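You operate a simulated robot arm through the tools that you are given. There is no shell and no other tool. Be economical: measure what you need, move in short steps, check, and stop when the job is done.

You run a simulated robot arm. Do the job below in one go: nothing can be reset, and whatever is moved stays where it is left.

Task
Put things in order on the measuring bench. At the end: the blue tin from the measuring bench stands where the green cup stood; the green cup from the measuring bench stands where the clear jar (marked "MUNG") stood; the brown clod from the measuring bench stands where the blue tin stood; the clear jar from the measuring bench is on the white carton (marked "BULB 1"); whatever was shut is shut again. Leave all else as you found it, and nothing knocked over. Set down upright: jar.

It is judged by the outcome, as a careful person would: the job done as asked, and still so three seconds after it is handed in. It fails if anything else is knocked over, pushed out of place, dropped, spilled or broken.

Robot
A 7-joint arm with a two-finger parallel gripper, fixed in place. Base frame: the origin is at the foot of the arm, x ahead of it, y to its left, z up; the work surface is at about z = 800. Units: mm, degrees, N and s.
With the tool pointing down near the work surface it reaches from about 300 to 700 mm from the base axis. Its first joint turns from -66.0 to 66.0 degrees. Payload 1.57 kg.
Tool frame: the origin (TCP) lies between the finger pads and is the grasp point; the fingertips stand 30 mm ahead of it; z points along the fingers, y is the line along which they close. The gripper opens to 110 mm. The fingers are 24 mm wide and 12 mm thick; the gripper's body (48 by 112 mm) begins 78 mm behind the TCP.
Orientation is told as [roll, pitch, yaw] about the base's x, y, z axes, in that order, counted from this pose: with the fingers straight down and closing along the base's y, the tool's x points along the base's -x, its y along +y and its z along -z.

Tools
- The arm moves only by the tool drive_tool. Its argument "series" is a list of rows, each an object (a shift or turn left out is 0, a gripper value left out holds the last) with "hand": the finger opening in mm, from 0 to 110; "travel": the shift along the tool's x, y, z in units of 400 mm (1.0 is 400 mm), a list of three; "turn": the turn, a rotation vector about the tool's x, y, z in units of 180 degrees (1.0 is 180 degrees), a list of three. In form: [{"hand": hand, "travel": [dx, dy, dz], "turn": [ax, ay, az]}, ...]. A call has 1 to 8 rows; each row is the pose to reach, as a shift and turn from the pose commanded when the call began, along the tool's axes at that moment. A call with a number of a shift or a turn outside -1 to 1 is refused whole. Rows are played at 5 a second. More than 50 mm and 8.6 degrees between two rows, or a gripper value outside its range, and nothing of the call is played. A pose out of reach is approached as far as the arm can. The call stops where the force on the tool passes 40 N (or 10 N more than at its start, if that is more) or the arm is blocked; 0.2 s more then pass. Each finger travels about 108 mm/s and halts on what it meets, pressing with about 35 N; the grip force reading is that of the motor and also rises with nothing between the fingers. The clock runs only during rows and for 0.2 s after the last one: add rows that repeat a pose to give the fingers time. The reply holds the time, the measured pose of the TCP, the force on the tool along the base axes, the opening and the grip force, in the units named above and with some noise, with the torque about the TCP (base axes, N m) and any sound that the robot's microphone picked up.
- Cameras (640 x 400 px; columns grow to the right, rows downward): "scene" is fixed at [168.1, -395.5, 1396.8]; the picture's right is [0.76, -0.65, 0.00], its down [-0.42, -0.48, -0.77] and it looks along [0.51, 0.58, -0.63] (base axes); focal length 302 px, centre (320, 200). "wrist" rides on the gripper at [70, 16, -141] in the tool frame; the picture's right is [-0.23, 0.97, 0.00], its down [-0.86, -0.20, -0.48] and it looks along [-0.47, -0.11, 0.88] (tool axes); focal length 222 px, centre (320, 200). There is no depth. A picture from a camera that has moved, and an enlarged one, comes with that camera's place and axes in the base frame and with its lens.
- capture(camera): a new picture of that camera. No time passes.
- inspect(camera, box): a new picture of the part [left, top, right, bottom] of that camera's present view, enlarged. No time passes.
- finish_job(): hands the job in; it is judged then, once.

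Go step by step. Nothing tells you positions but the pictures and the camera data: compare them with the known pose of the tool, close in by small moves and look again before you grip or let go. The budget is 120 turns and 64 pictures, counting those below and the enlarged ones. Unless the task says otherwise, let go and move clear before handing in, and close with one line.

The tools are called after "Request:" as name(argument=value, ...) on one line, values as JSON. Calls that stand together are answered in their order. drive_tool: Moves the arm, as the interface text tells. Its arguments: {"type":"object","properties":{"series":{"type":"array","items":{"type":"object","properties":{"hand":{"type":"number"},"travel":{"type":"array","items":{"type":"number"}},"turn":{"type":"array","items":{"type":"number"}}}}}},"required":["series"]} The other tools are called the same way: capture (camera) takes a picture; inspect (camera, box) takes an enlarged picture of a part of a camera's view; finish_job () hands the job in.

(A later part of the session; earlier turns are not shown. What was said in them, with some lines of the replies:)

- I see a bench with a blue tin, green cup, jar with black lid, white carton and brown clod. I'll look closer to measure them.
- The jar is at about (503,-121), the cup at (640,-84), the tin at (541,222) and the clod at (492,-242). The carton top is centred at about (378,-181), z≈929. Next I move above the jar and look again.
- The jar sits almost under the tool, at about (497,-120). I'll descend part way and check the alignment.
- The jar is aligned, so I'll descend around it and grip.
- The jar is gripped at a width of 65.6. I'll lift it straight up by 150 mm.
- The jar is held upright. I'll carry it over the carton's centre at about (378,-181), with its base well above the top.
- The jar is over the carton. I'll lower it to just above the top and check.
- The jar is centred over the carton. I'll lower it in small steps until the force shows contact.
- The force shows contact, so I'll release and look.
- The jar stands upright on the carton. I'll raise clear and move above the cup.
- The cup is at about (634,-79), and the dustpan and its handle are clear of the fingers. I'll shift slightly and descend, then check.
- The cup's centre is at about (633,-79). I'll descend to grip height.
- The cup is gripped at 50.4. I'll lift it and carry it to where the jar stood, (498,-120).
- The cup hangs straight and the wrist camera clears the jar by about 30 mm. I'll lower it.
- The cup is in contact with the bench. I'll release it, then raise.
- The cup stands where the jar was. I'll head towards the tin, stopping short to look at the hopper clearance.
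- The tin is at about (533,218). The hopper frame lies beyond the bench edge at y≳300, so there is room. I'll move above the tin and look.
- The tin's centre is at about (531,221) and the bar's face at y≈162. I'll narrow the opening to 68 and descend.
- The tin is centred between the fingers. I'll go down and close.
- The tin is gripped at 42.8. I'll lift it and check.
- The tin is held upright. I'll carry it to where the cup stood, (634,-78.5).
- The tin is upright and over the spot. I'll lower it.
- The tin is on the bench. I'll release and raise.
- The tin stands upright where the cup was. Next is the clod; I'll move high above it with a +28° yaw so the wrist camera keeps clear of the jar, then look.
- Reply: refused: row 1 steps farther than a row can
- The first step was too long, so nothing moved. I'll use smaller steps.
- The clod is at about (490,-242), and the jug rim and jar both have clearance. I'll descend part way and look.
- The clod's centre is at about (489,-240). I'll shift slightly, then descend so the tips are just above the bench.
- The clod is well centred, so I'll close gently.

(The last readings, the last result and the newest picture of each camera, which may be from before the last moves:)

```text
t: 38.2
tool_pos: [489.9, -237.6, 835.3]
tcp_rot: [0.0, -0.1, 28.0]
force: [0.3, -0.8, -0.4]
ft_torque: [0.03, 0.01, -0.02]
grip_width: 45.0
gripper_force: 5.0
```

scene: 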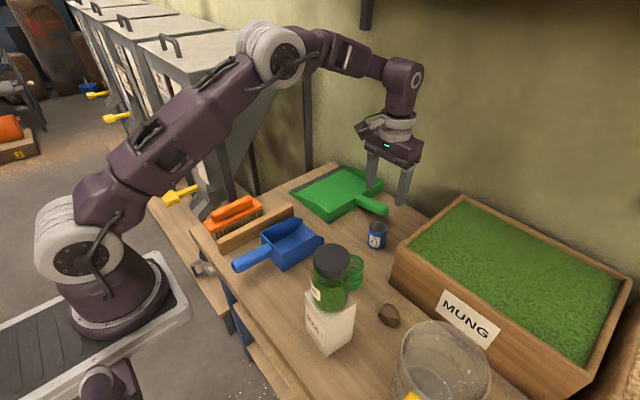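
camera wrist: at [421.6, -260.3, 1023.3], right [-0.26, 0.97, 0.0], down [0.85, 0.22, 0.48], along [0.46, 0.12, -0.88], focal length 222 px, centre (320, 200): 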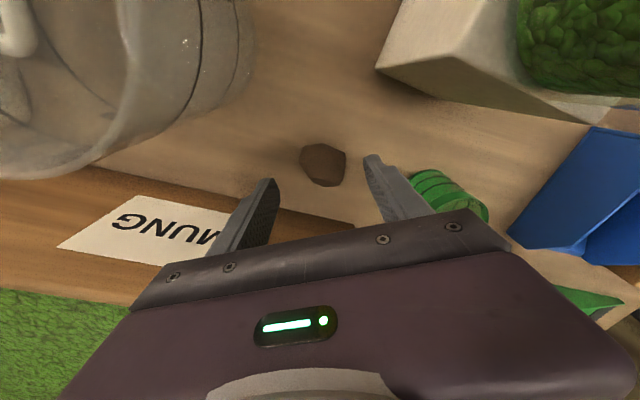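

Request:
drive_tool(series=[{"hand": 42}, {"hand": 40}, {"hand": 40}])

Request:
inspect(camera="wrist", box=[220, 120, 420, 245])

```text
t: 39.0
tool_pos: [490.6, -238.5, 835.0]
tcp_rot: [0.0, 0.0, 28.0]
force: [-0.7, 0.3, 3.3]
ft_torque: [0.14, 0.08, 0.01]
grip_width: 43.9
gripper_force: 34.7
```

```text
3.20 times, centred on (320, 182) of wrist
camera zoom: at [419.3, -256.7, 977.4], right [-0.25, 0.97, 0.0], down [0.85, 0.22, 0.48], along [0.46, 0.12, -0.88], focal length 711 px, centre (320, 256)
```

zoom: 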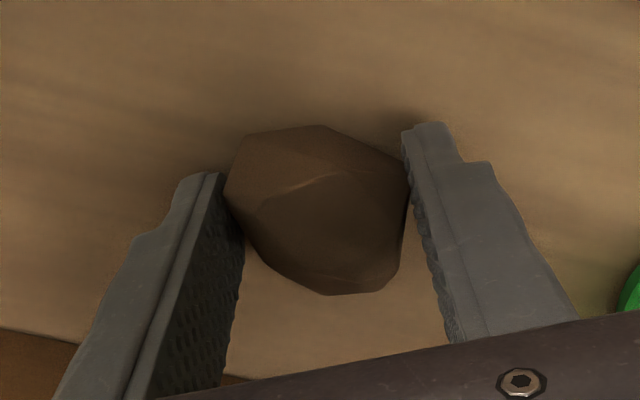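

The clod is firmly gripped. I'll lift slowly and check.

Request:
drive_tool(series=[{"travel": [0, 0, -0.02]}, {"travel": [0, 0, -0.06]}, {"travel": [0, 0, -0.12]}, {"travel": [0, 0, -0.12]}])

Request:
inspect(camera="wrist", box=[220, 120, 420, 245])

Request:
inspect(camera="scene", box=[320, 200, 480, 350])

```text
t: 40.0
tool_pos: [489.8, -238.9, 883.7]
tcp_rot: [0.0, 0.0, 28.0]
force: [-0.5, -0.2, 0.3]
ft_torque: [-0.01, 0.01, 0.01]
grip_width: 43.6
gripper_force: 35.4
```

```text
3.20 times, centred on (320, 182) of wrist
camera zoom: at [419.0, -256.6, 1025.4], right [-0.25, 0.97, 0.0], down [0.85, 0.22, 0.48], along [0.46, 0.12, -0.88], focal length 711 px, centre (320, 256)
```

zoom: 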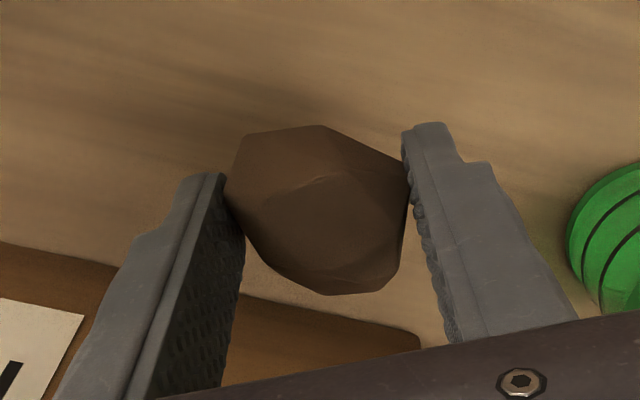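

```text
2.67 times, centred on (400, 275) of scene
camera zoom: at [168.1, -395.5, 1396.8], right [0.76, -0.65, 0.0], down [-0.42, -0.48, -0.77], along [0.51, 0.58, -0.63], focal length 805 px, centre (107, 0)
```

zoom: 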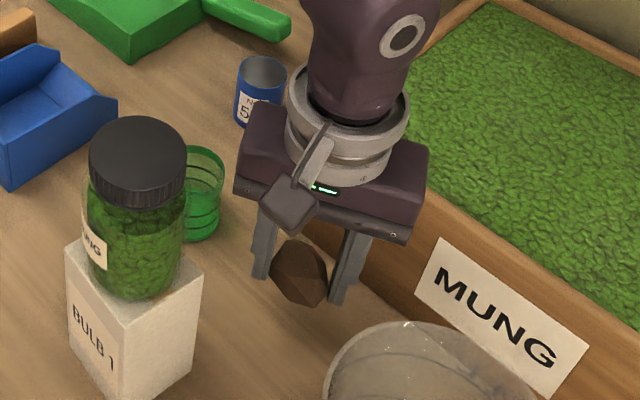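

The clod is held. I'll raise it and turn the tool back to yaw 0.

Request:
drive_tool(series=[{"travel": [0, 0, -0.1]}, {"travel": [0, 0, -0.2]}, {"travel": [0, 0, -0.3]}, {"travel": [0, 0, -0.38]}, {"travel": [0, 0, -0.38], "turn": [0, 0, 0.04]}, {"travel": [0, 0, -0.38], "turn": [0, 0, 0.08]}, {"travel": [0, 0, -0.38], "turn": [0, 0, 0.12]}, {"travel": [0, 0, -0.38], "turn": [0, 0, 0.155]}])

```text
t: 41.8
tool_pos: [489.9, -238.5, 1036.3]
tcp_rot: [0.0, 0.0, -0.1]
force: [-0.3, 0.0, -0.8]
ft_torque: [-0.01, 0.0, 0.0]
grip_width: 43.3
gripper_force: 35.4
```

Next I'll carry it toward the tin's old place at (533,220).

Request:
drive_tool(series=[{"travel": [-0.013, 0.115, 0]}, {"travel": [-0.027, 0.23, 0]}, {"travel": [-0.04, 0.345, 0]}, {"travel": [-0.054, 0.46, 0]}, {"travel": [-0.067, 0.575, 0]}, {"travel": [-0.081, 0.69, 0]}, {"travel": [-0.094, 0.805, 0]}, {"travel": [-0.108, 0.92, 0]}])

Request:
drive_tool(series=[{"travel": [0, 0.1, 0.05]}, {"travel": [0, 0.18, 0.12]}, {"travel": [0, 0.226, 0.22]}, {"travel": [0, 0.226, 0.32]}, {"travel": [0, 0.226, 0.4]}, {"travel": [0, 0.226, 0.4]}])

Request:
capture(camera="wrist")

Request:
inspect(camera="scene", box=[220, 130, 340, 230])

```text
t: 43.6
tool_pos: [532.7, 128.0, 1036.0]
tcp_rot: [0.0, 0.1, 0.0]
force: [-0.2, -0.8, -1.0]
ft_torque: [-0.03, -0.01, -0.02]
grip_width: 43.3
gripper_force: 35.1
```

```text
t: 45.0
tool_pos: [532.7, 219.6, 875.2]
tcp_rot: [0.0, 0.0, 0.0]
force: [-0.7, 0.7, -0.3]
ft_torque: [-0.03, -0.01, -0.04]
grip_width: 43.3
gripper_force: 34.8
```

```text
18 pictures are left
camera wrist: at [462.6, 235.9, 1017.6], right [0.23, 0.97, 0.0], down [0.86, -0.2, 0.48], along [0.47, -0.11, -0.88], focal length 222 px, centre (320, 200)
```

wrist: 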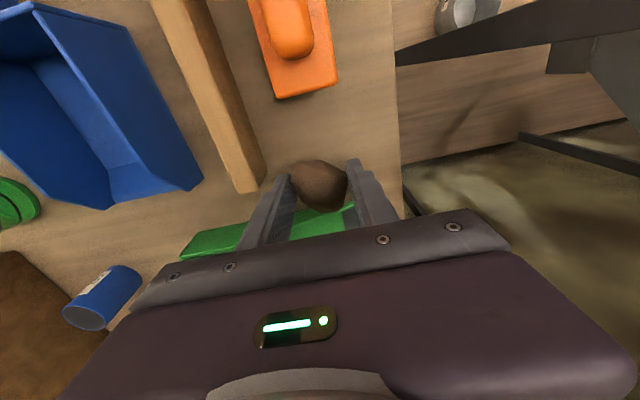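

```text
4.00 times, centred on (280, 180) of scene
camera zoom: at [168.1, -395.5, 1396.8], right [0.76, -0.65, 0.0], down [-0.42, -0.48, -0.77], along [0.51, 0.58, -0.63], focal length 1208 px, centre (480, 280)
```

zoom: 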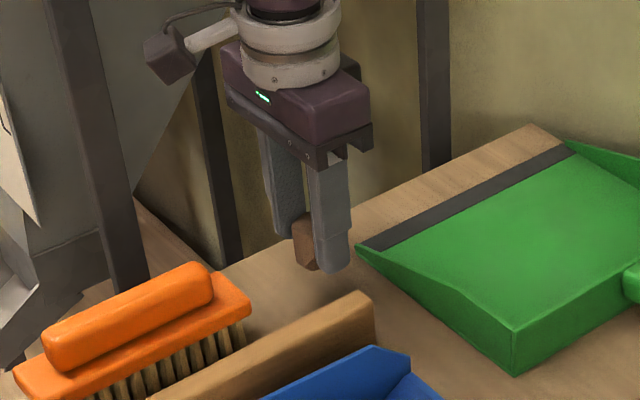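

The clod is over the tin's old place. I'll lower it to the height it was picked from.

Request:
drive_tool(series=[{"travel": [0, 0.002, 0.05]}, {"travel": [0, 0.002, 0.09]}, {"travel": [0, 0.002, 0.098]}, {"travel": [0, 0.002, 0.101]}, {"travel": [0, 0.002, 0.101]}])

```text
t: 46.2
tool_pos: [534.2, 220.8, 836.4]
tcp_rot: [0.0, -0.1, 0.1]
force: [-2.9, 0.9, 11.0]
ft_torque: [0.19, 0.01, 0.01]
grip_width: 43.3
gripper_force: 35.4
```

The clod is in contact with the bench. I'll open slowly, keeping the opening small because of the bar, then raise.

Request:
drive_tool(series=[{"hand": 46}, {"hand": 54}, {"hand": 64}, {"hand": 66}, {"travel": [0, 0, -0.06]}, {"travel": [0, 0, -0.16]}, {"travel": [0, 0, -0.26]}, {"travel": [0, 0, -0.36]}])

Request:
capture(camera="wrist")

Request:
inspect(camera="scene", box=[220, 130, 340, 230])

```text
t: 48.0
tool_pos: [534.8, 219.9, 980.1]
tcp_rot: [0.0, 0.0, 0.1]
force: [0.6, -0.4, -0.3]
ft_torque: [0.04, 0.01, 0.01]
grip_width: 66.1
gripper_force: 0.0
```

```text
16 pictures are left
camera wrist: at [463.0, 236.5, 1122.5], right [0.23, 0.97, 0.0], down [0.86, -0.2, 0.48], along [0.47, -0.11, -0.88], focal length 222 px, centre (320, 200)
```

wrist: 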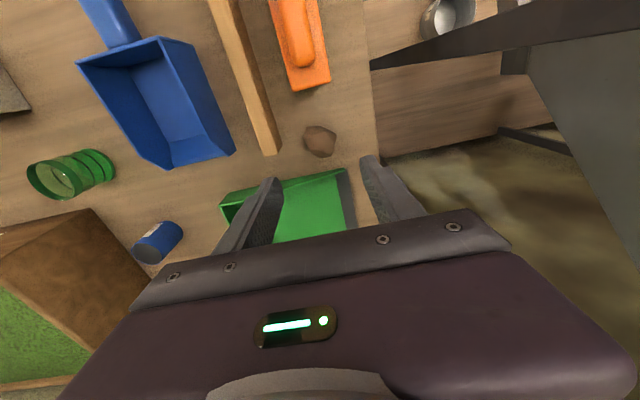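

```text
4.00 times, centred on (280, 180) of scene
camera zoom: at [168.1, -395.5, 1396.8], right [0.76, -0.65, 0.0], down [-0.42, -0.48, -0.77], along [0.51, 0.58, -0.63], focal length 1208 px, centre (480, 280)
```

zoom: 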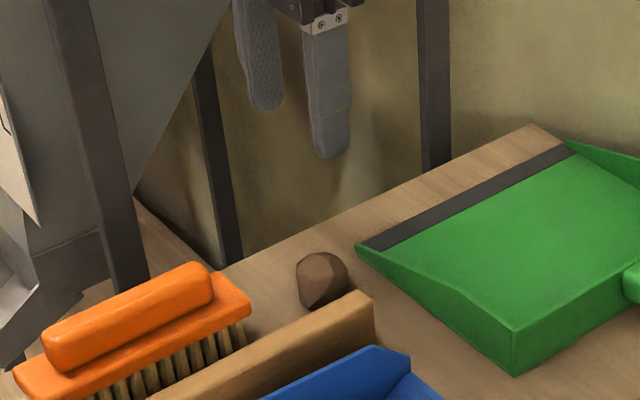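

The clod rests at about (535,218), within 3 mm of the target. I'll move the arm clear and take a last look.

Request:
drive_tool(series=[{"travel": [0, -0.08, -0.08]}, {"travel": [0, -0.16, -0.16]}, {"travel": [0, -0.24, -0.24]}, {"travel": [0.05, -0.32, -0.3]}, {"travel": [0.1, -0.4, -0.33]}, {"travel": [0.1, -0.4, -0.33]}])

Request:
capture(camera="scene")

Request:
inspect(camera="scene", box=[280, 200, 440, 360])

```text
t: 49.4
tool_pos: [494.4, 61.2, 1111.8]
tcp_rot: [0.0, 0.1, 0.0]
force: [-0.1, 0.3, -1.2]
ft_torque: [0.01, 0.01, 0.02]
grip_width: 66.2
gripper_force: 0.1
```

```text
14 pictures are left
```

scene: 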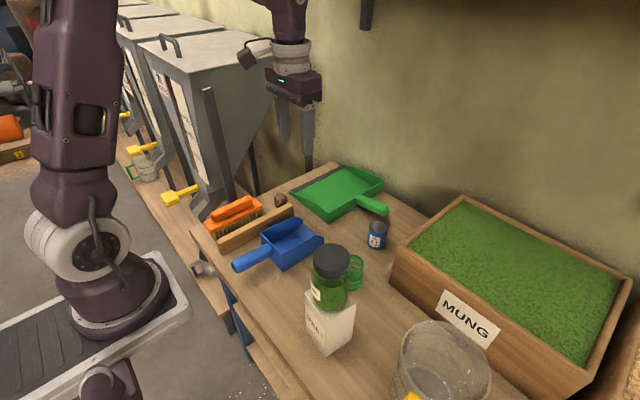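

```text
2.50 times, centred on (360, 280) of scene
camera zoom: at [168.0, -395.5, 1396.8], right [0.76, -0.65, 0.0], down [-0.42, -0.48, -0.77], along [0.51, 0.58, -0.63], focal length 755 px, centre (220, 0)
```

zoom: 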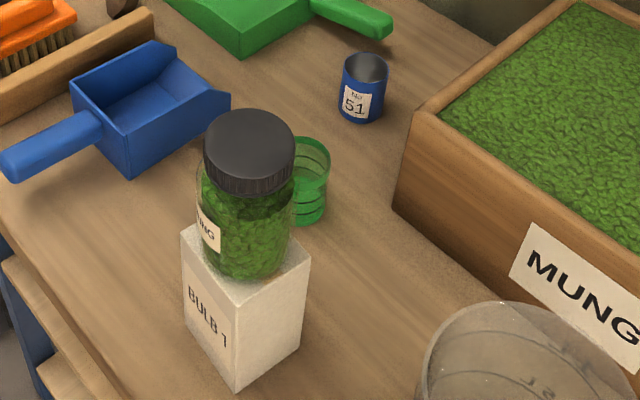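

All four things stand in their new places, the jar is upright and nothing else has moved. I'm handing in.

Request:
finish_job()

```text
The job is handed in.
```

The job is done and handed in: the tin stands where the cup was, the cup where the jar was, the clod where the tin was, and the jar is upright on the carton with its lid still on.
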